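You operate a simulated robot arm through the tools that you are given. There is no shell and no other tool. Be economical: measure what you need, move in short steps, check, and stop when the job is done.

Carry out the task below with a simulated robot arm. There is one attempt and no reset: what you move stays moved.

TASK
Put the 130ML feed block from the top of the work table on top of the tin there and the 70ML feed block on top of the round vase.
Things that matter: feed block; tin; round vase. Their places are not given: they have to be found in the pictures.

It is judged by the outcome, as a careful person would: the job done as asked, and still so three seconds after it is handed in. It fails if anything else is knocked over, pushed out of place, dropped, spilled or broken.

THE ROBOT
A 7-joint arm with a two-finger parallel gripper, fixed in place. Base frame: the origin is at the foot of the arm, x ahead of it, y to its left, z up; the work surface is at about z = 0. Lengths are in mm, angles in rad, forces in N, time in s.
With the tool pointing down near the work surface it reaches from about 220 to 580 mm from the base axis. Its first joint turns from -1.152 to 1.152 rad. Payload 2.5 kg.
Tool frame: the origin (TCP) lies between the finger pads and is the grasp point; the fingertips stand 23 mm ahead of it; z points along the fingers, y is the line along which they close. The gripper opens to 94 mm. The fingers are 38 mm wide and 10 mm thick; the gripper's body (54 by 96 mm) begins 39 mm behind the TCP.
Orientation is that of the tool frame in the base frame, as a unit quaternion [x, y, z, w]. With the fingers straight down and closing along the base's y, the tool's x points along the base's -x, its y along +y and its z along -z.

THE INTERFACE
- The arm moves only by the tool drive_tool. Its argument "rows" is a list of rows, each a list of 3 entries, a list of its own where there are three numbers: the shift along the base's x, y, z in m, then the turn, a rotation vector about the base's x, y, z in rad, then the closure, from 0 (fully open) to 1 (shut). In form: [[[x, y, z], [ax, ay, az], jaw], ...]. A call has 1 to 8 rows; each row shifts and turns the commanded pose from where the row before left it. A row lasts 0.2 s, in which the tool goes at most 50 mm and 0.15 rad; a call with a longer step from one row to the next is refused whole, and so is a gripper value outside its range. A pose out of reach is approached as far as the arm can. The call stops where the force on the tool passes 40 N (or 10 N more than at its start, if that is more) or the arm is blocked; 0.2 s more then pass. The fingers move at their own pace (about 108 mm/s each) and stop on an object; they squeeze with about 28 N. The grip force told is the motor's: it shows also when the fingers shut on nothing. Time passes only in rows, and 0.2 s behind the last, so rows that do not move let the fingers close. It gives the time, the measured TCP pose, the force on the tool (base axes), the opening and the grip force at its end, in the units of the frame above (readings bear some noise).
- Cameras (640 x 400 px; columns grow to the right, rows downward): "scene" is fixed at [124.9, -418.5, 540.4]; the picture's right is [0.74, -0.67, 0.00], its down [-0.40, -0.44, -0.81] and it looks along [0.54, 0.60, -0.59] (base axes); focal length 324 px, centre (320, 200). "wrist" rides on the gripper at [-39, 0, -44] in the tool frame; the picture's right is [0.00, -1.00, 0.00], its down [0.97, 0.00, -0.24] and it looks along [0.24, 0.00, 0.97] (tool axes); focal length 218 px, centre (320, 200).
- grab_frame(camera): a new picture of that camera. No time passes.
- probe_pixels(camera, pixels): there is no depth. For up to 12 entries [column, row, z] of the newest picture of that camera ("zoom" is the newest enlarged one), the place [x, y] in the base frame at which the ray of that pixel passes the height z, good to about 2 mm, but the place of the scene camera against the robot may be out by one fixed shift of up to 12 mm in any direction. No time passes.
- enlarge(camera, box): a new picture of the part [left, top, right, bottom] of that camera's present view, enlarged. No time passes.
- hand_in(): hands the job in; it is judged then, once.

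Work in short steps. Measure before you move; look again where a grasp or a placing could have gone wrong, and mend it. You have 60 turns and 26 pictures in all, the two below and enlarged ones among them. Open the gripper and draw the arm clear of the work before you hand the job in, unless the task says otherwise; then end with one line.

The tools are called after ">>>" as name(argument=value, ...) on one line, values as JSON. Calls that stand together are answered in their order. drive_tool: Moves the arm, as the interface text tells. Its arguments: {"type":"object","properties":{"rows":{"type":"array"}},"required":["rows"]} The other tools are called the same way: grab_frame (camera) takes a picture; probe_pixels (camera, pixels) gives the place at which the rays of pixels pass given heights; enlarge (camera, box) takes an enlarged picture of a part of a camera's view; hand_in () hands the job in.

At the start:

```text
time: 0.0
position: [418.0, 193.1, 303.2]
tool_rot: [0.001, 1.0, 0.0, 0.001]
ft_force: [-0.7, -0.1, 0.1]
width: 93.9
gripper_force: 0.0
```

scene: 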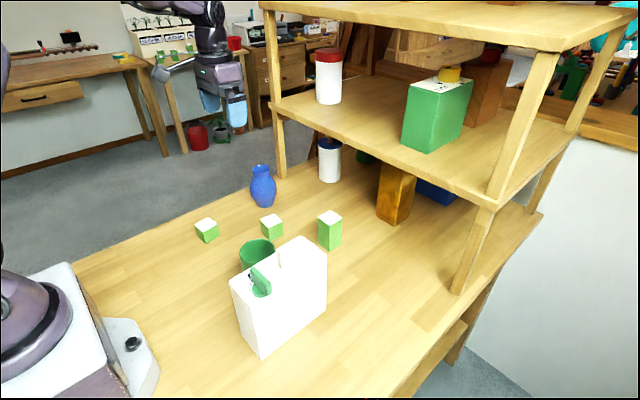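
wrist: 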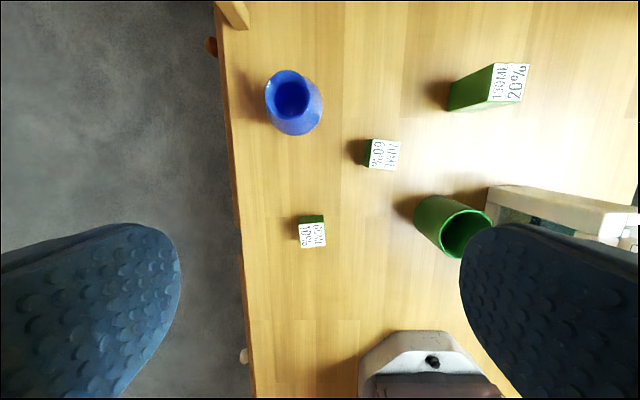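

The pictures show three green blocks with white labelled tops, a blue vase, a green cup, and cans by the shelf. I'll enlarge both views to read the labels and identify the objects.

>>> enlarge(camera="wrist", box=[250, 50, 550, 260])

>>> enlarge(camera="scene", box=[180, 130, 460, 305])

```text
1.90 times, centred on (400, 155) of wrist
```

zoom: 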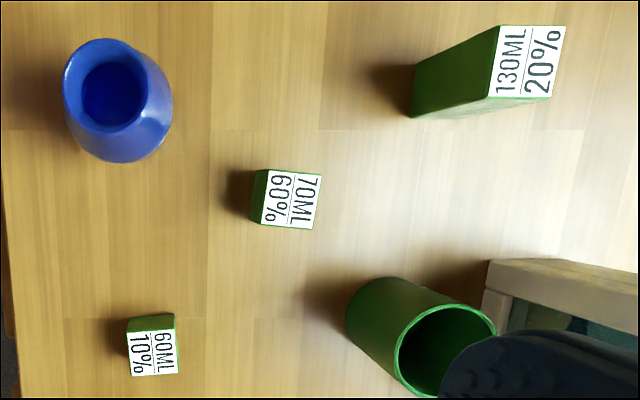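

```text
2.29 times, centred on (320, 218) of scene
```

zoom: 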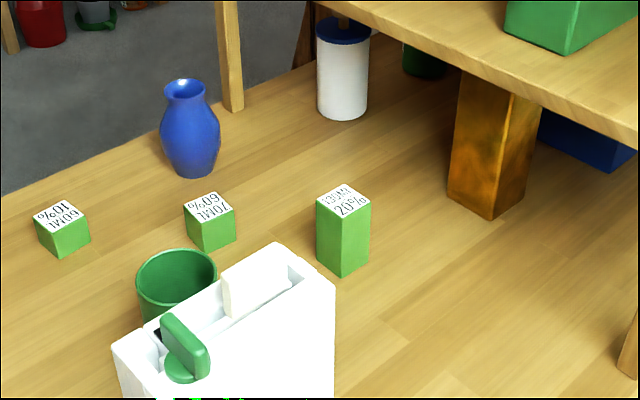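

130ML is the tall block and 70ML/60% the middle one. I don't yet know which object is the tin, so I'll zoom on the candidates.

>>> enlarge(camera="scene", box=[300, 120, 480, 232])

>>> enlarge(camera="scene", box=[220, 225, 340, 365])

```text
3.56 times, centred on (390, 176) of scene
```

zoom: 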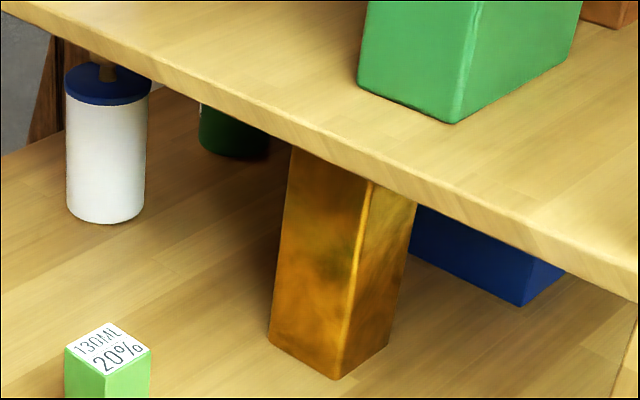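

```text
2.86 times, centred on (280, 295) of scene
```

zoom: 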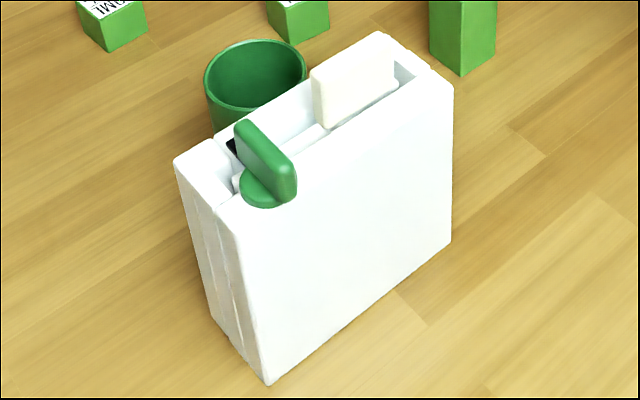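

I'll measure the rough positions and heights of the objects.

>>> probe_pixels(camera="scene", pixels=[[329, 251, 0], [271, 241, 0], [208, 243, 0], [264, 206, 0], [330, 182, 0], [393, 226, 0], [262, 355, 0], [326, 310, 0], [455, 293, 0], [282, 177, 0]])

>>> probe_pixels(camera="wrist", pixels=[[510, 83, 60], [510, 83, 80], [384, 155, 30], [384, 155, 40], [312, 235, 30], [292, 98, 100], [292, 98, 120], [463, 233, 70], [463, 233, 100], [432, 220, 0], [470, 92, 0], [298, 115, 0]])

```text
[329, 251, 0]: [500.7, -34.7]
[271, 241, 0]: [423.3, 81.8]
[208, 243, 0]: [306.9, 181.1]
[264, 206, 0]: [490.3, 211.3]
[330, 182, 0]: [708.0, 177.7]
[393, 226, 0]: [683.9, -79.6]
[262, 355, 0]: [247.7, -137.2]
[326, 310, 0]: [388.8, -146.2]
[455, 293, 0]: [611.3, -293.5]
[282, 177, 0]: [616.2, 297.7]
```

```text
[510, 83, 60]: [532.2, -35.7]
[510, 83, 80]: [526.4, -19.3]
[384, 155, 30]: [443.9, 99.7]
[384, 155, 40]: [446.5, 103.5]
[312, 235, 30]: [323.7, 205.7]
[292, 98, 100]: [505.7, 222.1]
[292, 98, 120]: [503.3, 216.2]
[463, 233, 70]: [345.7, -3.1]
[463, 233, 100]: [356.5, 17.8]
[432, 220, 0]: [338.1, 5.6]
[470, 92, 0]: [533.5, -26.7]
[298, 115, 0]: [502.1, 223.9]
```

The white can and the brass box lie beyond x≈680, out of reach, so the tin is probably the green cylinder at about (350, 5). I'll move over it to look straight in, staying at z≈303.

>>> drive_tool(rows=[[[-0.01, -0.047, 0], [0, 0, 0], 0], [[-0.01, -0.047, 0], [0, 0, 0], 0], [[-0.01, -0.047, 0], [0, 0, 0], 0], [[-0.008, -0.047, 0], [0, 0, 0], 0], [[0, 0, 0], [0, 0, 0], 0]])

>>> grab_frame(camera="wrist")

```text
time: 1.2
position: [380.9, 6.3, 303.8]
tool_rot: [0.0, 1.0, 0.001, 0.001]
ft_force: [0.3, -0.3, 0.7]
width: 94.0
gripper_force: 0.1
```

```text
19 pictures are left
```

wrist: 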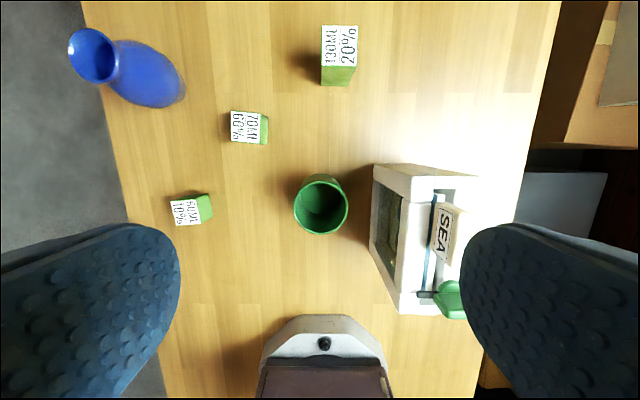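

The cylinder is hollow. I'll enlarge to measure the rim against the block footprint.

>>> enlarge(camera="wrist", box=[270, 10, 490, 330])

>>> enlarge(camera="wrist", box=[60, 20, 290, 164])

```text
1.25 times, centred on (380, 170) of wrist
```

zoom: 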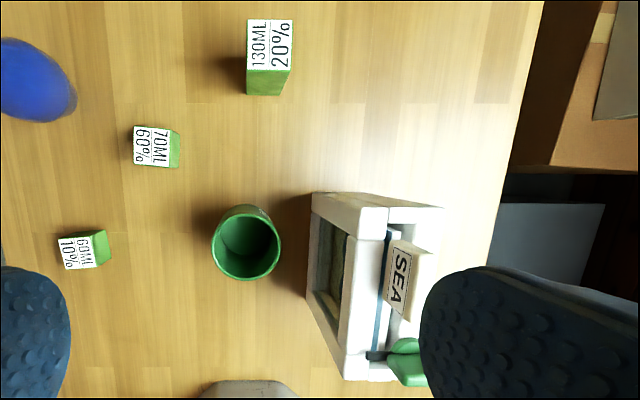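

```text
2.78 times, centred on (175, 92) of wrist
```

zoom: 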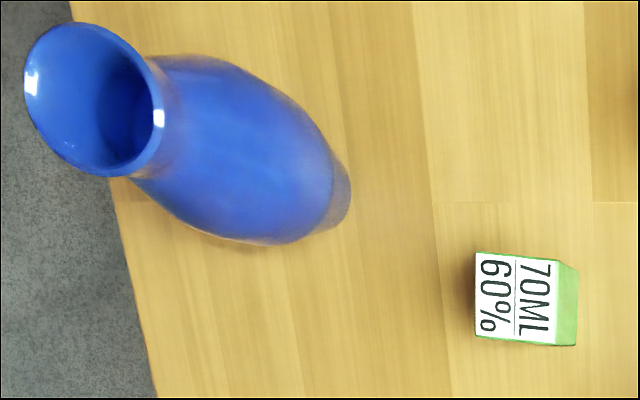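

Triangulating heights with the second view.

>>> probe_pixels(camera="wrist", pixels=[[340, 46, 60], [340, 46, 80], [245, 127, 30], [245, 127, 50], [92, 56, 120], [92, 56, 160], [321, 207, 70], [321, 207, 100], [322, 46, 70], [358, 46, 70], [295, 207, 80], [348, 207, 80]])

>>> grab_frame(camera="scene")

```text
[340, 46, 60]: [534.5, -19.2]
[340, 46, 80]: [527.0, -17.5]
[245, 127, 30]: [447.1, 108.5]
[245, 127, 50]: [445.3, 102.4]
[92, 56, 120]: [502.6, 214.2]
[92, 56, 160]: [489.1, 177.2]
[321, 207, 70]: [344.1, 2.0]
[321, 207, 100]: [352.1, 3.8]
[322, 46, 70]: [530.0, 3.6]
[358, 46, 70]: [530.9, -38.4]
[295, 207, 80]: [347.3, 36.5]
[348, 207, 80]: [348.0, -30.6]
```

```text
16 pictures are left
```

scene: 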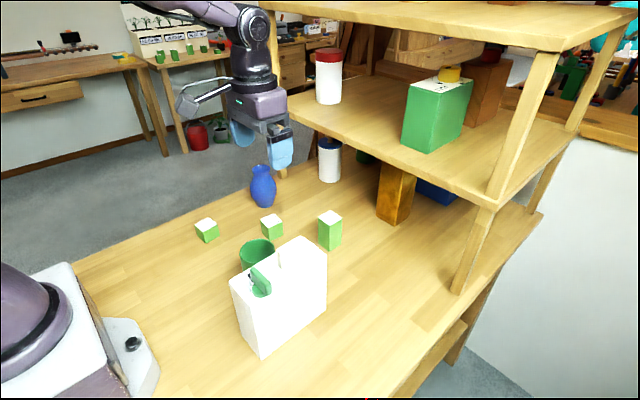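

Estimates so far:

| Object | Centre (x, y) | Top z | Size |
|---|---|---|---|
| 130ML block | (527, -18) | ≈80 | 40 mm square |
| 70ML block | (446, 104) | ≈43 | – |
| Cup rim | (347, 3) | ≈78 | outer Ø ≈67 |
| Vase mouth | (503, 215) | ≈119 | – |

I'll go lower over the cup to measure the inner diameter.

>>> drive_tool(rows=[[[-0.012, 0, -0.03], [0, 0, 0], 0], [[-0.012, 0, -0.03], [0, 0, 0], 0], [[-0.008, 0, -0.015], [0, 0, 0], 0], [[0, 0, 0], [0, 0, 0], 0]])

>>> enlarge(camera="wrist", box=[240, 140, 400, 240])

```text
time: 2.2
position: [348.0, 4.2, 230.1]
tool_rot: [0.0, 1.0, 0.0, 0.0]
ft_force: [-0.7, 0.4, 0.1]
width: 93.9
gripper_force: 0.1
```

```text
4.00 times, centred on (320, 190) of wrist
```

zoom: 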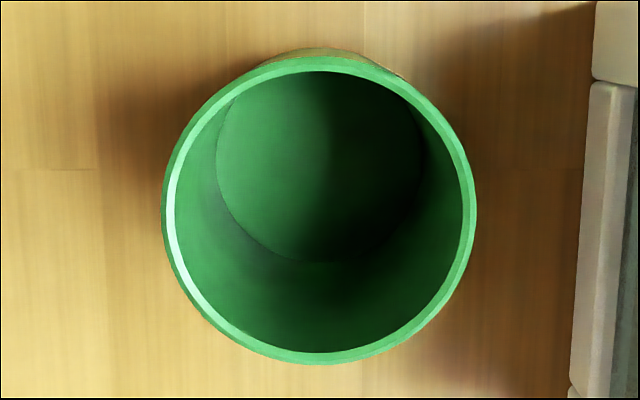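

>>> probe_pixels(camera="zoom", pixels=[[161, 208, 78], [477, 208, 78], [174, 208, 78], [464, 208, 78], [318, 58, 78], [318, 365, 78], [318, 71, 78], [318, 352, 78], [320, 50, 0]])

>>> grab_frame(camera="wrist")

```text
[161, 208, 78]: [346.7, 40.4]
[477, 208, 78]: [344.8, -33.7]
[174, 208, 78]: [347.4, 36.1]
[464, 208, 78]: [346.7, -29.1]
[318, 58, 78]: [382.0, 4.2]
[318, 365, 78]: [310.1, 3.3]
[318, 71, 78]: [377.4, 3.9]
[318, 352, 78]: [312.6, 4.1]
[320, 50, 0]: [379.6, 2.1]
```

```text
14 pictures are left
```

wrist: 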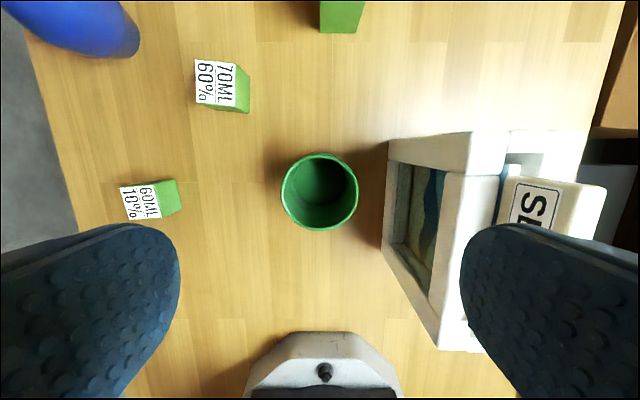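

The cup is about 70 mm outside and 64 mm inside, so the 40 mm block standing upright could drop in. I'll check the white "SEA" box in case it is the tin instead.

>>> enlarge(camera="wrist", box=[370, 110, 640, 360])

```text
1.60 times, centred on (505, 235) of wrist
```

zoom: 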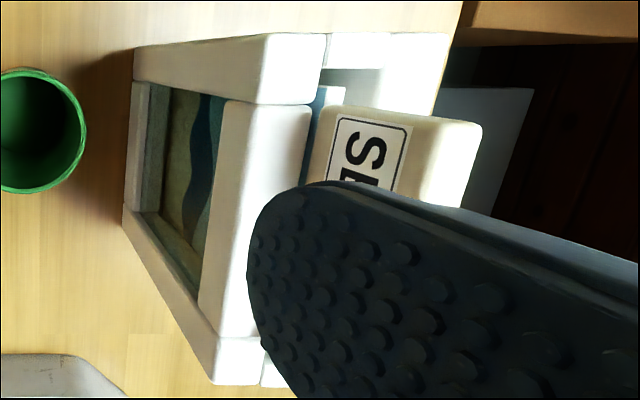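

The white box is a framed picture, so the green cylinder is the tin. The 130ML block will have to lie across its rim, since it is 80 mm long and the opening is 64 mm. The 70ML block is the simpler one, so I'll do it first and view it together with the vase from above.

>>> drive_tool(rows=[[[0.02, 0.03, 0.035], [0, 0, 0], 0], [[0.03, 0.03, 0.025], [0, 0, 0], 0], [[0.03, 0.033, 0.01], [0, 0, 0], 0], [[0.03, 0.033, 0], [0, 0, 0], 0], [[0.032, 0.03, 0], [0, 0, 0], 0], [[0, 0, 0], [0, 0, 0], 0]])

>>> enlarge(camera="wrist", box=[220, 130, 420, 255])

```text
refused: row 1 steps farther than a row can; nothing moved
```

```text
3.20 times, centred on (320, 192) of wrist
```

zoom: 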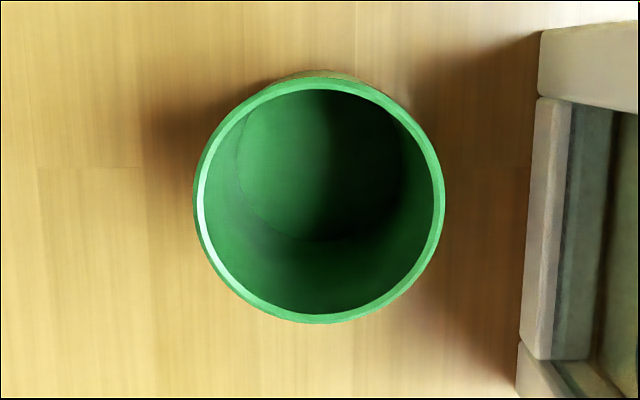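

That call was refused because the step was too long; I'll use smaller steps.

>>> drive_tool(rows=[[[0.02, 0.02, 0.035], [0, 0, 0], 0], [[0.025, 0.025, 0.03], [0, 0, 0], 0], [[0.03, 0.033, 0.005], [0, 0, 0], 0], [[0.03, 0.033, 0], [0, 0, 0], 0], [[0.032, 0.035, 0], [0, 0, 0], 0], [[0.005, 0.01, 0], [0, 0, 0], 0], [[0, 0, 0], [0, 0, 0], 0]])

>>> grab_frame(camera="wrist")

>>> enlarge(camera="wrist", box=[220, 130, 420, 255])

```text
time: 3.8
position: [488.5, 160.7, 302.5]
tool_rot: [0.0, 1.0, 0.001, 0.0]
ft_force: [-1.4, 1.8, -0.4]
width: 94.2
gripper_force: 0.0
```

```text
11 pictures are left
```

wrist: 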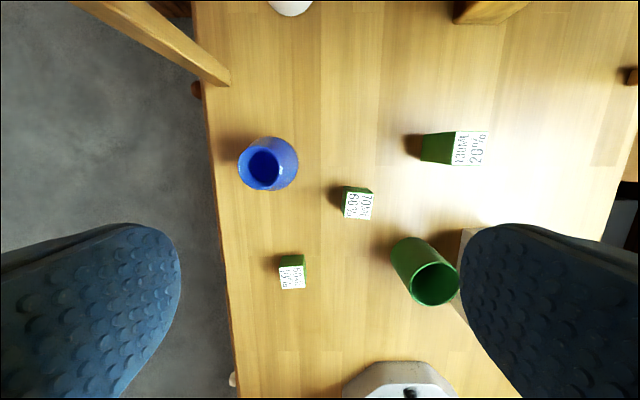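

```text
3.20 times, centred on (320, 192) of wrist
```

zoom: 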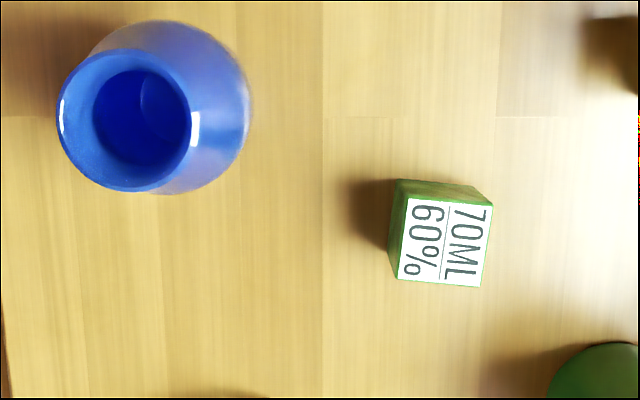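

>>> probe_pixels(camera="zoom", pixels=[[58, 118, 119], [192, 118, 119], [125, 48, 119], [125, 192, 119], [125, 120, 119], [125, 120, 130], [448, 243, 43], [448, 243, 38], [410, 197, 43], [494, 206, 43], [398, 278, 43], [481, 287, 43]])

>>> probe_pixels(camera="wrist", pixels=[[435, 284, 78], [435, 284, 88], [435, 284, 98], [470, 149, 80], [456, 131, 80], [488, 133, 80], [452, 165, 80], [485, 166, 80]])

```text
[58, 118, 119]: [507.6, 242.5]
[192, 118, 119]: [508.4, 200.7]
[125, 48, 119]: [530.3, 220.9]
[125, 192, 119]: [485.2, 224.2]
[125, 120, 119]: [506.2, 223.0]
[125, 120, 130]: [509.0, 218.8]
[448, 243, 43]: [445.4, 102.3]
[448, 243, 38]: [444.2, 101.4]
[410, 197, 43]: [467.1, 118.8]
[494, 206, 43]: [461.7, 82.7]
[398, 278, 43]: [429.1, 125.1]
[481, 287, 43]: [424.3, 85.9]
```

```text
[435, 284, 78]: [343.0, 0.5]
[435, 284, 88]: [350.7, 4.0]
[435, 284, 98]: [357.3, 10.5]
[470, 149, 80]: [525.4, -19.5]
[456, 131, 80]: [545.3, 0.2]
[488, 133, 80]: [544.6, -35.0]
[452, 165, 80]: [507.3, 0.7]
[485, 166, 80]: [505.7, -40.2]
```

The vase estimate needs a cleaner view, so I'll move only in y until the camera is in line with the mouth.

>>> drive_tool(rows=[[[0.005, 0.032, -0.01], [0, 0, 0], 0], [[0.0, 0.032, -0.01], [0, 0, 0], 0], [[0, 0, 0], [0, 0, 0], 0], [[0, 0, 0], [0, 0, 0], 0]])

>>> enlarge(camera="wrist", box=[240, 110, 400, 210])

```text
time: 4.8
position: [493.9, 223.5, 279.4]
tool_rot: [0.0, 1.0, 0.001, 0.001]
ft_force: [0.5, 1.2, -0.5]
width: 93.9
gripper_force: 0.2
```

```text
4.00 times, centred on (320, 160) of wrist
```

zoom: 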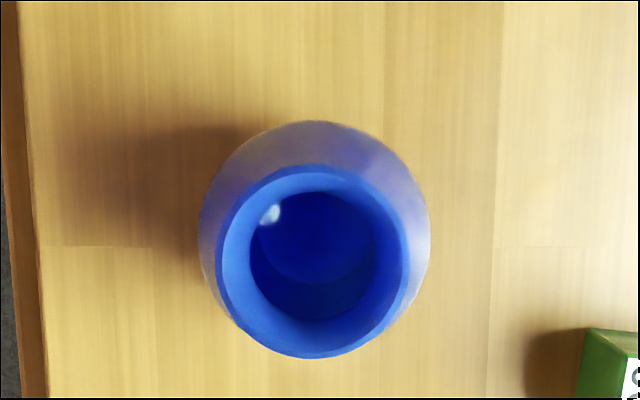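

>>> probe_pixels(camera="zoom", pixels=[[312, 260, 105], [312, 260, 115], [312, 260, 125], [216, 260, 115], [409, 260, 115], [314, 240, 0], [200, 220, 50], [430, 220, 50]])

```text
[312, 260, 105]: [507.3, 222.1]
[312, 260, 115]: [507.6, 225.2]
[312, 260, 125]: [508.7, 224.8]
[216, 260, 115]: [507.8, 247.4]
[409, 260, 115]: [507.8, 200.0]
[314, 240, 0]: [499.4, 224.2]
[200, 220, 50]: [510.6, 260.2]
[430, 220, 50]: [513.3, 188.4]
```

The vase mouth is at about (508, 224), Ø47. The 70ML block is at (445.5, 103), yawed about -0.11 rad. I'll go above the block with that yaw.

>>> drive_tool(rows=[[[-0.012, -0.04, 0], [0, 0, -0.05], 0], [[-0.018, -0.04, 0], [0, 0, -0.06], 0], [[-0.0184, -0.0405, -0.01], [0, 0, 0], 0], [[0, 0, -0.045], [0, 0, 0], 0], [[0, 0, -0.045], [0, 0, 0], 0], [[0, 0, -0.045], [0, 0, 0], 0], [[0, 0, -0.025], [0, 0, 0], 0], [[0, 0, 0], [0, 0, 0], 0]])

>>> grab_frame(camera="wrist")

```text
time: 6.6
position: [446.1, 103.4, 106.1]
tool_rot: [0.054, 0.999, 0.001, 0.0]
ft_force: [1.0, 0.3, 0.0]
width: 94.2
gripper_force: 0.1
```

```text
8 pictures are left
```

wrist: 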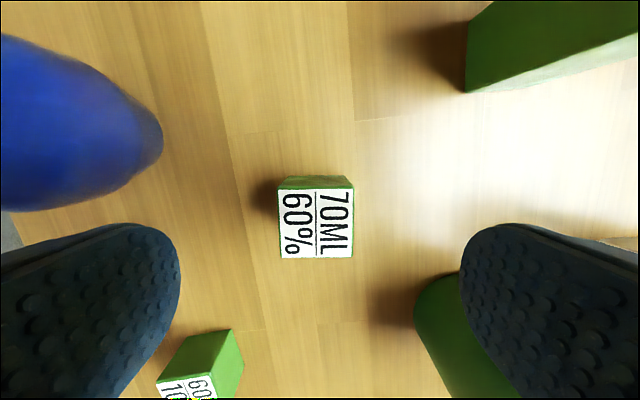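

The block is centred and aligned: label centre at (316, 223), with 223 expected. I'll descend to z≈27 and grip.

>>> drive_tool(rows=[[[0, 0.001, -0.04], [0, 0, 0], 0], [[0, 0, -0.03], [0, 0, 0], 0], [[0, 0, -0.009], [0, 0, 0], 0], [[0, 0, 0], [0, 0, 0], 0.8], [[0, 0, 0], [0, 0, 0], 0.8], [[0, 0, 0], [0, 0, 0], 0.8]])

```text
time: 8.0
position: [445.5, 103.3, 27.7]
tool_rot: [0.055, 0.998, 0.001, 0.001]
ft_force: [0.4, 0.2, 0.7]
width: 39.8
gripper_force: 28.0
```

Gripped at 39.8 mm. I'll lift, then carry it over the vase with the block bottom at about z 160.

>>> drive_tool(rows=[[[0, 0, 0.045], [0, 0, 0], 0.8], [[0, 0, 0.045], [0, 0, 0], 0.8], [[0, 0, 0.045], [0, 0, 0], 0.8], [[0, 0, 0.025], [0, 0, 0], 0.8], [[0.0205, 0.04, 0], [0, 0, 0.04], 0.8], [[0.0205, 0.04, 0], [0, 0, 0.07], 0.8], [[0.0215, 0.0407, 0], [0, 0, 0], 0.8], [[0, 0, 0], [0, 0, 0], 0.8]])

>>> enlarge(camera="scene", box=[200, 80, 360, 220])

```text
time: 9.8
position: [509.4, 226.2, 190.6]
tool_rot: [0.0, 1.0, 0.0, 0.0]
ft_force: [-0.3, -0.3, -1.5]
width: 39.6
gripper_force: 28.1
```

```text
2.86 times, centred on (280, 150) of scene
```

zoom: 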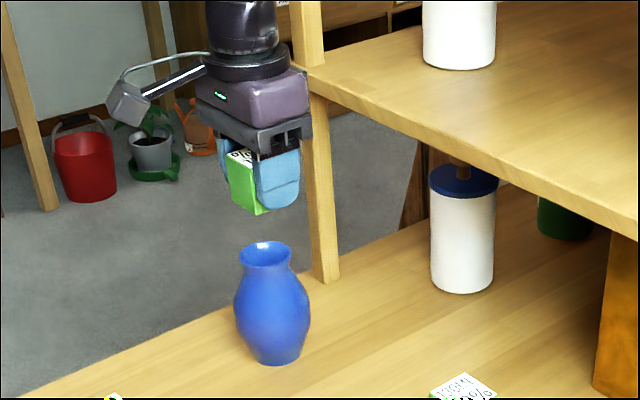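

The block hangs over the vase. I'll lower it to about 10 mm above the estimated rim, correcting by (-1, -2) mm.

>>> drive_tool(rows=[[[-0.001, -0.002, -0.03], [0, 0, 0], 0.8], [[0, 0, -0.012], [0, 0, 0], 0.8], [[0, 0, -0.003], [0, 0, 0], 0.8], [[0, 0, 0], [0, 0, 0], 0.8]])

>>> enlarge(camera="scene", box=[230, 120, 310, 220])

```text
time: 10.8
position: [508.7, 223.8, 143.8]
tool_rot: [0.001, 1.0, 0.0, 0.001]
ft_force: [0.3, -0.2, -0.2]
width: 39.7
gripper_force: 28.0
```

```text
4.00 times, centred on (270, 170) of scene
```

zoom: 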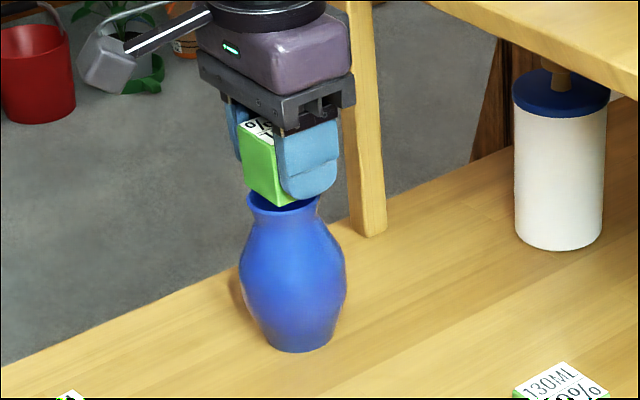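

Still no contact, and the block bottom is at about z 116. I'll step down slowly.

>>> drive_tool(rows=[[[0, 0, -0.002], [0, 0, 0], 0.8], [[0, 0, 0], [0, 0, 0], 0.8]])

>>> drive_tool(rows=[[[0, 0, -0.0015], [0, 0, 0], 0.8], [[0, 0, 0], [0, 0, 0], 0.8]])

>>> drive_tool(rows=[[[0, 0, -0.0015], [0, 0, 0], 0.8], [[0, 0, 0], [0, 0, 0], 0.8]])

```text
time: 11.4
position: [508.2, 224.5, 142.3]
tool_rot: [0.0, 1.0, 0.001, 0.001]
ft_force: [0.1, -0.2, -1.0]
width: 39.9
gripper_force: 27.9
```

```text
time: 12.0
position: [507.5, 223.9, 141.5]
tool_rot: [0.0, 1.0, 0.001, 0.0]
ft_force: [0.0, -0.8, -1.5]
width: 39.0
gripper_force: 28.1
```

```text
time: 12.6
position: [508.1, 224.7, 138.7]
tool_rot: [0.0, 1.0, 0.001, 0.001]
ft_force: [1.1, -0.5, -0.3]
width: 39.4
gripper_force: 27.9
```

>>> drive_tool(rows=[[[0, 0, -0.0015], [0, 0, 0], 0.8], [[0, 0, 0], [0, 0, 0], 0.8]])

>>> drive_tool(rows=[[[0, 0, -0.0015], [0, 0, 0], 0.8], [[0, 0, 0], [0, 0, 0], 0.8]])

>>> drive_tool(rows=[[[0, 0, -0.0015], [0, 0, 0], 0.8], [[0, 0, 0], [0, 0, 0], 0.8]])

```text
time: 13.2
position: [508.7, 224.5, 138.8]
tool_rot: [0.0, 1.0, 0.001, 0.001]
ft_force: [-0.1, -0.6, -0.1]
width: 39.5
gripper_force: 27.8
```

```text
time: 13.8
position: [509.7, 223.8, 138.5]
tool_rot: [0.0, 1.0, 0.002, 0.002]
ft_force: [-2.3, -0.9, 10.7]
width: 39.5
gripper_force: 28.0
```

```text
time: 14.4
position: [509.4, 223.8, 137.7]
tool_rot: [-0.001, 1.0, 0.001, 0.004]
ft_force: [-0.5, 2.1, 21.7]
width: 39.9
gripper_force: 28.2
```

The block made contact at tcp z≈138, so the rim is at about 110.5. I'll ease off, open and rise.

>>> drive_tool(rows=[[[0, 0, 0.002], [0, 0, 0], 0.8], [[0, 0, 0], [0, 0, 0], 0.45], [[0, 0, 0], [0, 0, 0], 0.3], [[0, 0, 0], [0, 0, 0], 0.3], [[0, 0, 0.03], [0, 0, 0], 0.3], [[0, 0, 0.045], [0, 0, 0], 0.3], [[0, 0, 0.045], [0, 0, 0], 0.1], [[0, 0, 0], [0, 0, 0], 0]])

>>> enlarge(camera="scene", box=[200, 130, 360, 270])

```text
time: 16.2
position: [509.5, 224.4, 256.1]
tool_rot: [0.0, 1.0, 0.0, 0.001]
ft_force: [-0.1, 0.0, -0.6]
width: 94.1
gripper_force: 0.1
```

```text
2.86 times, centred on (280, 200) of scene
```

zoom: 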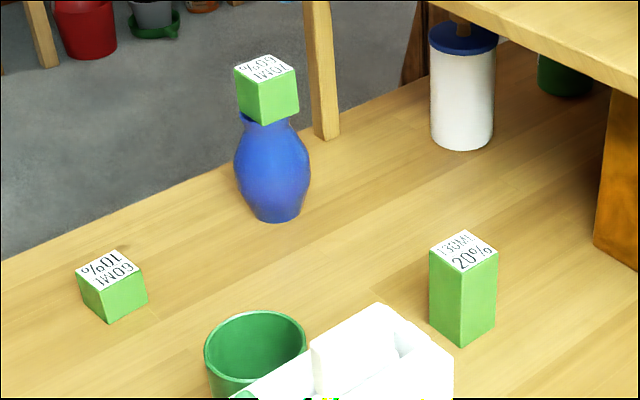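

The 70ML block sits well on the vase. Next I'll test at height, with an empty gripper, whether the arm can lean back 45° with its body toward +x above the tin, as laying the 130ML block down would need.

>>> drive_tool(rows=[[[-0.022, -0.034, 0.01], [0, 0, 0], 0], [[-0.022, -0.034, 0.01], [0, 0, 0], 0], [[-0.022, -0.034, 0.01], [0, 0, 0], 0], [[-0.022, -0.034, 0.01], [0, 0, 0], 0], [[-0.022, -0.034, 0.004], [0, 0, 0], 0], [[-0.022, -0.034, 0], [0, 0, 0], 0], [[0, 0, 0], [0, 0, 0], 0]])

>>> drive_tool(rows=[[[0, 0, 0], [0, 0.131, 0], 0], [[0, 0, 0], [0, 0.131, 0], 0], [[0, 0, 0], [0, 0.131, 0], 0], [[0, 0, 0], [0, 0.131, 0], 0], [[0, 0, 0], [0, 0.131, 0], 0], [[0, 0, 0], [0, 0.131, 0], 0], [[0, 0, 0], [0, 0, 0], 0]])

```text
time: 17.8
position: [373.3, 18.8, 298.5]
tool_rot: [0.0, 1.0, 0.001, 0.001]
ft_force: [-0.3, 0.8, -0.9]
width: 94.1
gripper_force: 0.1
```

```text
time: 19.4
position: [375.2, 19.5, 300.5]
tool_rot: [-0.001, 0.924, 0.0, -0.383]
ft_force: [-0.4, -0.4, 0.2]
width: 93.8
gripper_force: 0.0
```

The 45° lean-back is reachable at height. I'll check it lower too, offset to +y clear of the tin.

>>> drive_tool(rows=[[[-0.013, 0.025, 0], [0, 0, 0], 0], [[-0.013, 0.025, -0.03], [0, 0, 0], 0], [[0, 0, -0.045], [0, 0, 0], 0], [[0, 0, -0.045], [0, 0, 0], 0], [[0, 0, -0.035], [0, 0, 0], 0], [[0, 0, 0], [0, 0, 0], 0]])

```text
time: 20.8
position: [348.4, 70.2, 147.6]
tool_rot: [0.0, 0.924, 0.0, -0.382]
ft_force: [0.4, 0.2, -0.2]
width: 94.1
gripper_force: 0.1
```

Fine at low height as well. I'll rise, swing the lean to 45° the other way (body toward -x), and travel to above the 130ML block.

>>> drive_tool(rows=[[[0, 0, 0.045], [0, 0, 0], 0], [[0, 0, 0.045], [0, -0.131, 0], 0], [[0.01, 0, 0.03], [0, -0.131, 0], 0], [[0.02, -0.01, 0], [0, -0.131, 0], 0], [[0.02, -0.01, 0], [0, -0.131, 0], 0], [[0.02, -0.01, 0], [0, -0.131, 0], 0], [[0.02, -0.01, 0], [0, -0.131, 0], 0], [[0.02, -0.01, 0], [0, -0.131, 0], 0]])

>>> drive_tool(rows=[[[0.015, -0.01, 0], [0, -0.131, 0], 0], [[0.015, -0.01, 0], [0, -0.131, 0], 0], [[0.012, -0.01, 0], [0, -0.131, 0], 0], [[0.012, -0.0087, -0.03], [0, -0.131, 0], 0], [[0, 0, -0.045], [0, -0.131, 0], 0], [[0, 0, -0.043], [0, 0, 0], 0], [[0, 0, 0], [0, 0, 0], 0]])

```text
time: 22.6
position: [459.1, 21.7, 266.9]
tool_rot: [-0.001, 0.998, 0.001, 0.068]
ft_force: [-1.2, -0.2, -0.1]
width: 94.3
gripper_force: 0.1
```

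```text
time: 24.2
position: [514.4, -18.5, 147.9]
tool_rot: [0.0, 0.923, 0.0, 0.384]
ft_force: [-0.1, -0.3, -0.4]
width: 94.0
gripper_force: 0.1
```

>>> grab_frame(camera="wrist")

```text
4 pictures are left
```

wrist: 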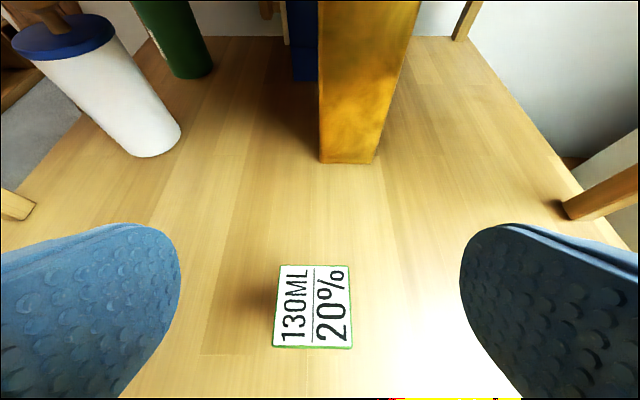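

>>> probe_pixels(camera="wrist", pixels=[[279, 265, 80], [349, 266, 80], [273, 347, 80], [352, 349, 80], [314, 306, 80]])

```text
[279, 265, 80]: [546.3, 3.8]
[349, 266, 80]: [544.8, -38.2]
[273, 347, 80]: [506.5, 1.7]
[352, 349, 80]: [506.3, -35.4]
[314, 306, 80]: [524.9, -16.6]
```

The block centre is confirmed at (526, -17). I'll descend to z≈52 at x 512 and grip.

>>> drive_tool(rows=[[[-0.002, 0.0015, -0.04], [0, 0, 0], 0], [[0, 0, -0.03], [0, 0, 0], 0], [[0, 0, -0.02], [0, 0, 0], 0], [[0, 0, -0.006], [0, 0, 0], 0], [[0, 0, 0], [0, 0, 0], 0]])

```text
time: 24.7
position: [522.0, -20.6, 114.4]
tool_rot: [0.0, 0.918, -0.001, 0.396]
ft_force: [2.1, -1.6, 19.7]
width: 94.0
gripper_force: 0.0
stopped in row 2: the force on the tool passed its limit (the readings are from after the stop); the commanded pose is now the measured one
```

It stopped unexpectedly at z 114. I'll look before moving.

>>> grab_frame(camera="scene")

```text
3 pictures are left
```

scene: 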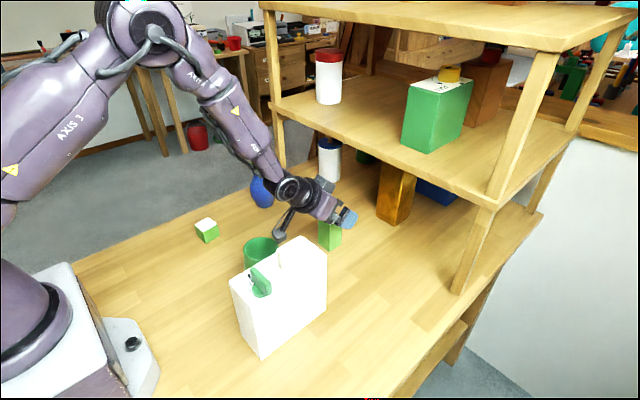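

A rod-like appendage on the wrist, with its tip at about (279, 238), hangs behind and below and has touched something. I'll probe the tip height and retreat straight up.

>>> probe_pixels(camera="scene", pixels=[[279, 240, 0], [279, 240, 40], [279, 240, 80], [279, 240, 120], [300, 237, 100], [326, 262, 120], [300, 237, 130], [326, 310, 0], [326, 255, 130], [326, 255, 150], [262, 355, 0]])

>>> drive_tool(rows=[[[0, 0, 0.03], [0, 0, 0], 0], [[-0.01, 0, 0.04], [0, 0, 0], 0], [[0, 0, 0.04], [0, 0, 0], 0], [[0, 0, 0], [0, 0, 0], 0]])

```text
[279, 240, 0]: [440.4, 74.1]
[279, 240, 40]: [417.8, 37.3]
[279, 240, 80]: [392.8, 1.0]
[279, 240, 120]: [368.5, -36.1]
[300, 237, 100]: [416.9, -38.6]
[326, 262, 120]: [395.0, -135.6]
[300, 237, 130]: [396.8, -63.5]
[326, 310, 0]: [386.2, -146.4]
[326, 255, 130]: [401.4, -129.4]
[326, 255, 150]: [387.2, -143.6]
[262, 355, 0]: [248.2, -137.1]
```

```text
time: 25.7
position: [509.8, -19.6, 225.0]
tool_rot: [0.001, 0.92, -0.001, 0.393]
ft_force: [0.2, 0.0, -0.8]
width: 94.0
gripper_force: 0.0
```

The rod, about 110 mm out on the tool's +x side, probably touched the tin's rim or the picture box. I'll go back to the earlier viewing pose (381, 6, 304) to check that nothing moved.

>>> drive_tool(rows=[[[0, 0, 0.04], [0, 0.1347, 0], 0], [[-0.02, 0.004, 0.039], [0, 0.1347, 0], 0], [[-0.03, 0.006, 0], [0, 0.1347, 0], 0], [[-0.03, 0.006, 0], [0, 0.1347, 0], 0], [[-0.03, 0.006, 0], [0, 0.1347, 0], 0], [[-0.019, 0.004, 0], [0, 0.1347, 0], 0], [[0, 0, 0], [0, 0, 0], 0]])

>>> grab_frame(camera="wrist")

```text
time: 27.3
position: [380.3, 5.6, 302.8]
tool_rot: [-0.001, 1.0, -0.002, -0.001]
ft_force: [0.2, 0.3, 0.8]
width: 94.0
gripper_force: 0.0
```

```text
2 pictures are left
```

wrist: 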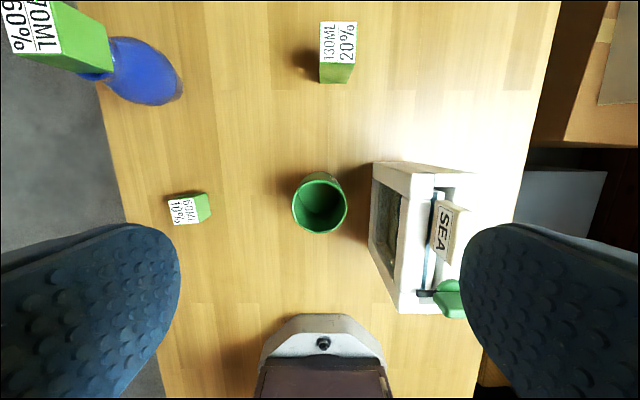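

The tin and box have not moved; all the pixels match the earlier view. I'll pick with the body leaning toward -y instead (yaw +90°), so the rod hangs over empty table near y≈-170.

>>> drive_tool(rows=[[[0.015, -0.003, 0], [0, 0, 0.131], 0], [[0.015, -0.003, 0], [0, 0, 0.131], 0], [[0.015, -0.003, 0], [0, 0, 0.131], 0], [[0.015, -0.003, 0], [0, 0, 0.131], 0], [[0.015, -0.003, 0], [0, 0, 0.131], 0], [[0.015, -0.003, 0], [0, 0, 0.131], 0], [[0.015, -0.003, 0], [0, 0, 0.131], 0], [[0.015, -0.003, 0], [0, 0, 0.131], 0]])

>>> drive_tool(rows=[[[0.01, -0.005, 0], [0, 0, 0.131], 0], [[0.006, -0.0045, 0], [0, 0, 0.131], 0], [[0.005, -0.003, 0], [0, 0, 0.131], 0], [[0.004, 0, 0], [0, 0, 0.13], 0], [[0, 0, 0], [0.131, 0, 0], 0], [[0, 0, 0], [0.131, 0, 0], 0], [[0, 0, 0], [0.131, 0, 0], 0], [[0, 0, 0], [0, 0, 0], 0]])

```text
time: 29.1
position: [500.4, -18.9, 299.7]
tool_rot: [-0.502, 0.865, 0.0, 0.0]
ft_force: [0.6, -0.5, -0.5]
width: 94.1
gripper_force: 0.1
```

```text
time: 30.9
position: [524.9, -29.8, 300.8]
tool_rot: [0.694, -0.693, -0.138, -0.138]
ft_force: [0.7, 0.1, -0.4]
width: 94.1
gripper_force: 0.0
```

>>> drive_tool(rows=[[[0.001, -0.001, -0.03], [0.131, 0, 0], 0], [[0, 0, -0.04], [0.131, 0, 0], 0], [[0, 0, -0.04], [0.13, 0, 0], 0], [[0, 0, -0.04], [0, 0, 0], 0], [[0, 0, 0], [0, 0, 0], 0], [[0, 0, 0], [0, 0, 0], 0]])

```text
time: 32.3
position: [525.3, -31.0, 152.0]
tool_rot: [-0.653, 0.654, 0.269, 0.272]
ft_force: [-0.1, -1.5, -0.5]
width: 94.0
gripper_force: 0.1
```

The lean pose was reached with no contact. I'll descend to z≈52 in moderate steps.

>>> drive_tool(rows=[[[0.0005, 0, -0.025], [0, 0, 0], 0], [[0, 0, -0.025], [0, 0, 0], 0], [[0, 0, -0.02], [0, 0, 0], 0], [[0, 0, -0.015], [0, 0, 0], 0], [[0, 0, -0.015], [0, 0, 0], 0], [[0, 0, 0], [0, 0, 0], 0]])

```text
time: 33.7
position: [526.9, -31.0, 51.1]
tool_rot: [-0.654, 0.654, 0.269, 0.271]
ft_force: [0.6, -0.7, 0.0]
width: 94.1
gripper_force: 0.1
```

No contact at z 51. I'll close gently on the block.

>>> drive_tool(rows=[[[0, 0, 0], [0, 0, 0], 0.4], [[0, 0, 0], [0, 0, 0], 0.7], [[0, 0, 0], [0, 0, 0], 0.8], [[0, 0, 0], [0, 0, 0], 0.8]])

>>> drive_tool(rows=[[[0, 0, 0.03], [0, 0, 0], 0.8], [[0, 0, 0.04], [0, 0, 0], 0.8], [[0, 0, 0.04], [0, 0, 0], 0.8], [[0, 0, 0.04], [0, 0, 0], 0.8], [[0, 0, 0.04], [0, 0, 0], 0.8], [[0, 0, 0.04], [0, 0, 0], 0.8], [[0, 0, 0], [0, 0, 0], 0.8]])

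```text
time: 34.7
position: [525.9, -30.7, 51.3]
tool_rot: [-0.653, 0.653, 0.27, 0.272]
ft_force: [-1.4, 0.5, 0.4]
width: 39.7
gripper_force: 28.1
```

```text
time: 36.3
position: [530.7, -30.4, 279.1]
tool_rot: [-0.653, 0.654, 0.269, 0.271]
ft_force: [0.7, 0.3, -0.1]
width: 39.6
gripper_force: 28.3
```

The block is gripped and lifted. I'll untilt and yaw back while moving toward the tin at z≈280.

>>> drive_tool(rows=[[[-0.015, 0.003, 0], [-0.131, 0, 0], 0.8], [[-0.015, 0.003, 0], [-0.131, 0, 0], 0.8], [[-0.015, 0.003, 0], [-0.131, 0, 0], 0.8], [[-0.015, 0.003, 0], [-0.131, 0, 0], 0.8], [[-0.015, 0.003, 0], [-0.131, 0, 0], 0.8], [[-0.015, 0.003, 0], [-0.13, 0, 0], 0.8], [[-0.01, 0.003, 0], [0, 0, -0.131], 0.8], [[-0.01, 0.003, 0], [0, 0, -0.131], 0.8]])

>>> drive_tool(rows=[[[-0.007, 0.0015, 0], [0, 0, -0.131], 0.8], [[-0.007, 0.0015, 0], [0, 0, -0.131], 0.8], [[-0.007, 0.0015, 0], [0, 0, -0.131], 0.8], [[-0.007, 0.0015, 0], [0, 0, -0.131], 0.8], [[-0.007, 0.0015, 0], [0, 0, -0.131], 0.8], [[-0.007, 0.001, 0], [0, 0, -0.131], 0.8], [[-0.007, 0, 0], [0, 0, -0.131], 0.8], [[0, 0, 0], [0, 0, -0.131], 0.8]])

>>> drive_tool(rows=[[[0, 0, 0], [0, 0, -0.131], 0.8], [[0, 0, 0], [0, 0, -0.13], 0.8], [[0, 0, 0], [0, 0.131, 0], 0.8], [[0, 0, 0], [0, 0.131, 0], 0.8], [[0, 0, 0], [0, 0.131, 0], 0.8], [[0, 0, 0], [0, 0.131, 0], 0.8], [[0, 0, 0], [0, 0.131, 0], 0.8], [[0, 0, 0], [0, 0.13, 0], 0.8]])

```text
time: 38.1
position: [415.8, -8.8, 282.4]
tool_rot: [-0.608, 0.794, -0.001, 0.0]
ft_force: [-0.3, 0.2, -1.7]
width: 39.6
gripper_force: 28.4
```

```text
time: 39.9
position: [368.9, 1.5, 281.4]
tool_rot: [-0.129, 0.992, -0.001, 0.0]
ft_force: [-0.1, 0.1, -1.9]
width: 39.6
gripper_force: 28.0
```

```text
time: 41.7
position: [366.5, 0.3, 280.1]
tool_rot: [0.0, 0.924, -0.001, -0.383]
ft_force: [0.0, 0.5, -1.3]
width: 39.9
gripper_force: 27.9
```

The block should now be horizontal, with its centre at TCP + (-11, 0, -14). I'll go to TCP (359, 3.5) and descend to z 135, then check with one enlarged picture.

>>> drive_tool(rows=[[[-0.0075, 0.003, -0.03], [0, 0, 0], 0.8], [[0, 0, -0.04], [0, 0, 0], 0.8], [[0, 0, -0.04], [0, 0, 0], 0.8], [[0, 0, -0.03], [0, 0, 0], 0.8], [[0, 0, -0.005], [0, 0, 0], 0.8], [[0, 0, 0], [0, 0, 0], 0.8]])

>>> enlarge(camera="scene", box=[200, 150, 380, 290])

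```text
time: 43.1
position: [359.6, 3.3, 133.4]
tool_rot: [0.0, 0.924, -0.001, -0.383]
ft_force: [-0.6, 0.4, -1.8]
width: 39.9
gripper_force: 27.9
```

```text
2.86 times, centred on (290, 220) of scene
```

zoom: 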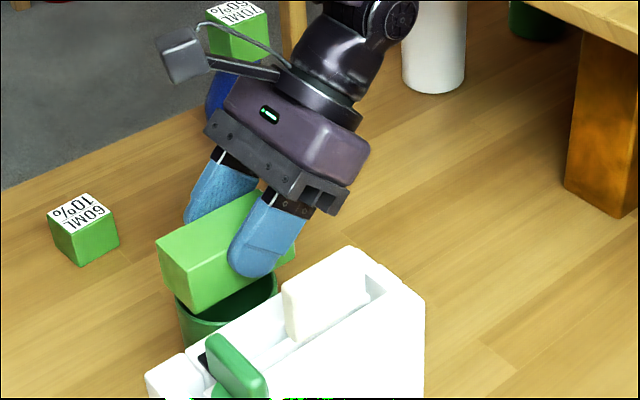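

>>> probe_pixels(camera="zoom", pixels=[[157, 240, 139], [190, 264, 139], [197, 312, 99], [296, 258, 99], [277, 280, 85], [176, 300, 85], [250, 192, 139]])

```text
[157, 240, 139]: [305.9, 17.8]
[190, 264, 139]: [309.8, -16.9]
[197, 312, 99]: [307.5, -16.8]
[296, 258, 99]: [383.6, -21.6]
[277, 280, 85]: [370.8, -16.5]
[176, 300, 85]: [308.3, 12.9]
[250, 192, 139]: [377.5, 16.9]
```

The block spans x≈308 to 384 and is centred on the tin. I'll lower it slowly.

>>> drive_tool(rows=[[[0, 0, -0.006], [0, 0, 0], 0.8], [[0, 0, -0.003], [0, 0, 0], 0.8], [[0, 0, 0], [0, 0, 0], 0.8]])

>>> drive_tool(rows=[[[0, 0, -0.002], [0, 0, 0], 0.8], [[0, 0, 0], [0, 0, 0], 0.8]])

>>> drive_tool(rows=[[[0, 0, -0.0015], [0, 0, 0], 0.8], [[0, 0, 0], [0, 0, 0], 0.8]])

```text
time: 43.9
position: [359.9, 3.8, 126.3]
tool_rot: [0.0, 0.924, -0.001, -0.383]
ft_force: [0.3, 0.3, -0.9]
width: 40.0
gripper_force: 27.6
```

```text
time: 44.5
position: [360.1, 3.3, 124.7]
tool_rot: [0.0, 0.924, -0.001, -0.382]
ft_force: [-0.2, 0.3, -2.4]
width: 39.7
gripper_force: 28.3
```

```text
time: 45.1
position: [360.8, 4.4, 122.6]
tool_rot: [-0.001, 0.924, -0.001, -0.383]
ft_force: [0.0, -0.3, -2.0]
width: 39.5
gripper_force: 28.1
```

>>> drive_tool(rows=[[[0, 0, -0.0015], [0, 0, 0], 0.8], [[0, 0, 0], [0, 0, 0], 0.8]])

>>> drive_tool(rows=[[[0, 0, -0.0015], [0, 0, 0], 0.8], [[0, 0, 0], [0, 0, 0], 0.8]])

>>> drive_tool(rows=[[[0, 0, -0.001], [0, 0, 0], 0.8], [[0, 0, 0], [0, 0, 0], 0.8]])

```text
time: 45.7
position: [359.9, 2.9, 122.6]
tool_rot: [-0.001, 0.924, -0.002, -0.383]
ft_force: [-0.8, 0.4, 4.4]
width: 39.8
gripper_force: 28.0
```

```text
time: 46.3
position: [361.4, 4.0, 119.4]
tool_rot: [0.0, 0.924, 0.0, -0.383]
ft_force: [-2.0, -0.7, 21.9]
width: 39.6
gripper_force: 28.2
```

```text
time: 46.9
position: [360.3, 4.3, 118.1]
tool_rot: [0.0, 0.924, 0.0, -0.382]
ft_force: [1.9, -1.4, 21.6]
width: 40.0
gripper_force: 28.1
```

Firm contact. I'll ease up 2 mm, open partly, and draw back along the tool axis (+x, +z).

>>> drive_tool(rows=[[[0, 0, 0.0022], [0, 0, 0], 0.8], [[0, 0, 0], [0, 0, 0], 0.5], [[0, 0, 0], [0, 0, 0], 0.35], [[0, 0, 0], [0, 0, 0], 0.35], [[0.015, 0, 0.015], [0, 0, 0], 0.35], [[0.03, 0, 0.03], [0, 0, 0], 0.35], [[0.03, 0, 0.03], [0, 0, 0], 0.35], [[0, 0, 0.04], [0, 0, 0], 0.2]])

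>>> drive_tool(rows=[[[0, 0, 0.04], [0, -0.131, 0], 0], [[0, 0, 0.04], [0, -0.131, 0], 0], [[0, 0, 0], [0, -0.131, 0], 0], [[0, 0.03, 0], [0, -0.131, 0], 0], [[0, 0.04, 0], [0, -0.131, 0], 0], [[0, 0.04, 0], [0, -0.13, 0], 0], [[0, 0, 0], [0, 0, 0], 0]])

>>> grab_frame(camera="scene")

```text
time: 48.7
position: [435.6, 4.1, 235.0]
tool_rot: [0.0, 0.924, -0.001, -0.382]
ft_force: [-0.5, -0.2, -0.4]
width: 75.4
gripper_force: 0.0
```

```text
time: 50.3
position: [435.5, 115.4, 315.8]
tool_rot: [0.0, 1.0, -0.001, 0.001]
ft_force: [0.5, 0.4, -0.4]
width: 94.0
gripper_force: 0.1
```

```text
0 pictures are left
```

scene: 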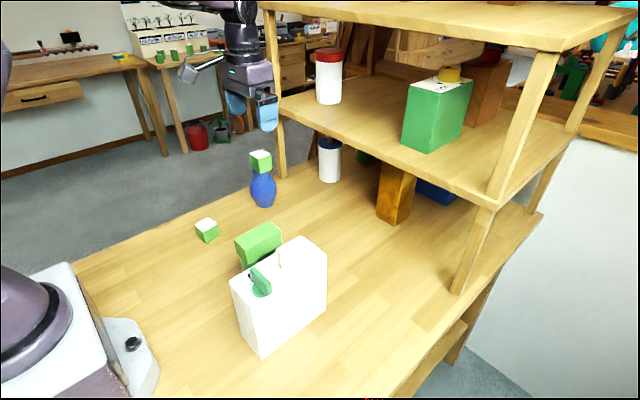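

The 130ML block lies across the tin at about (258, 243) and the 70ML block stands on the vase at about (261, 160). Nothing else has moved, the gripper is open and the arm is clear, so I'm handing in.

>>> hand_in()

```text
The job is handed in.
```

I laid the 130ML feed block on its side across the rim of the green tin, because upright it could have dropped into the open top. The 70ML block stands on the blue round vase. The arm made one brief contact on the way, with the tin or the picture box beside it, but the pictures afterwards showed nothing had moved.
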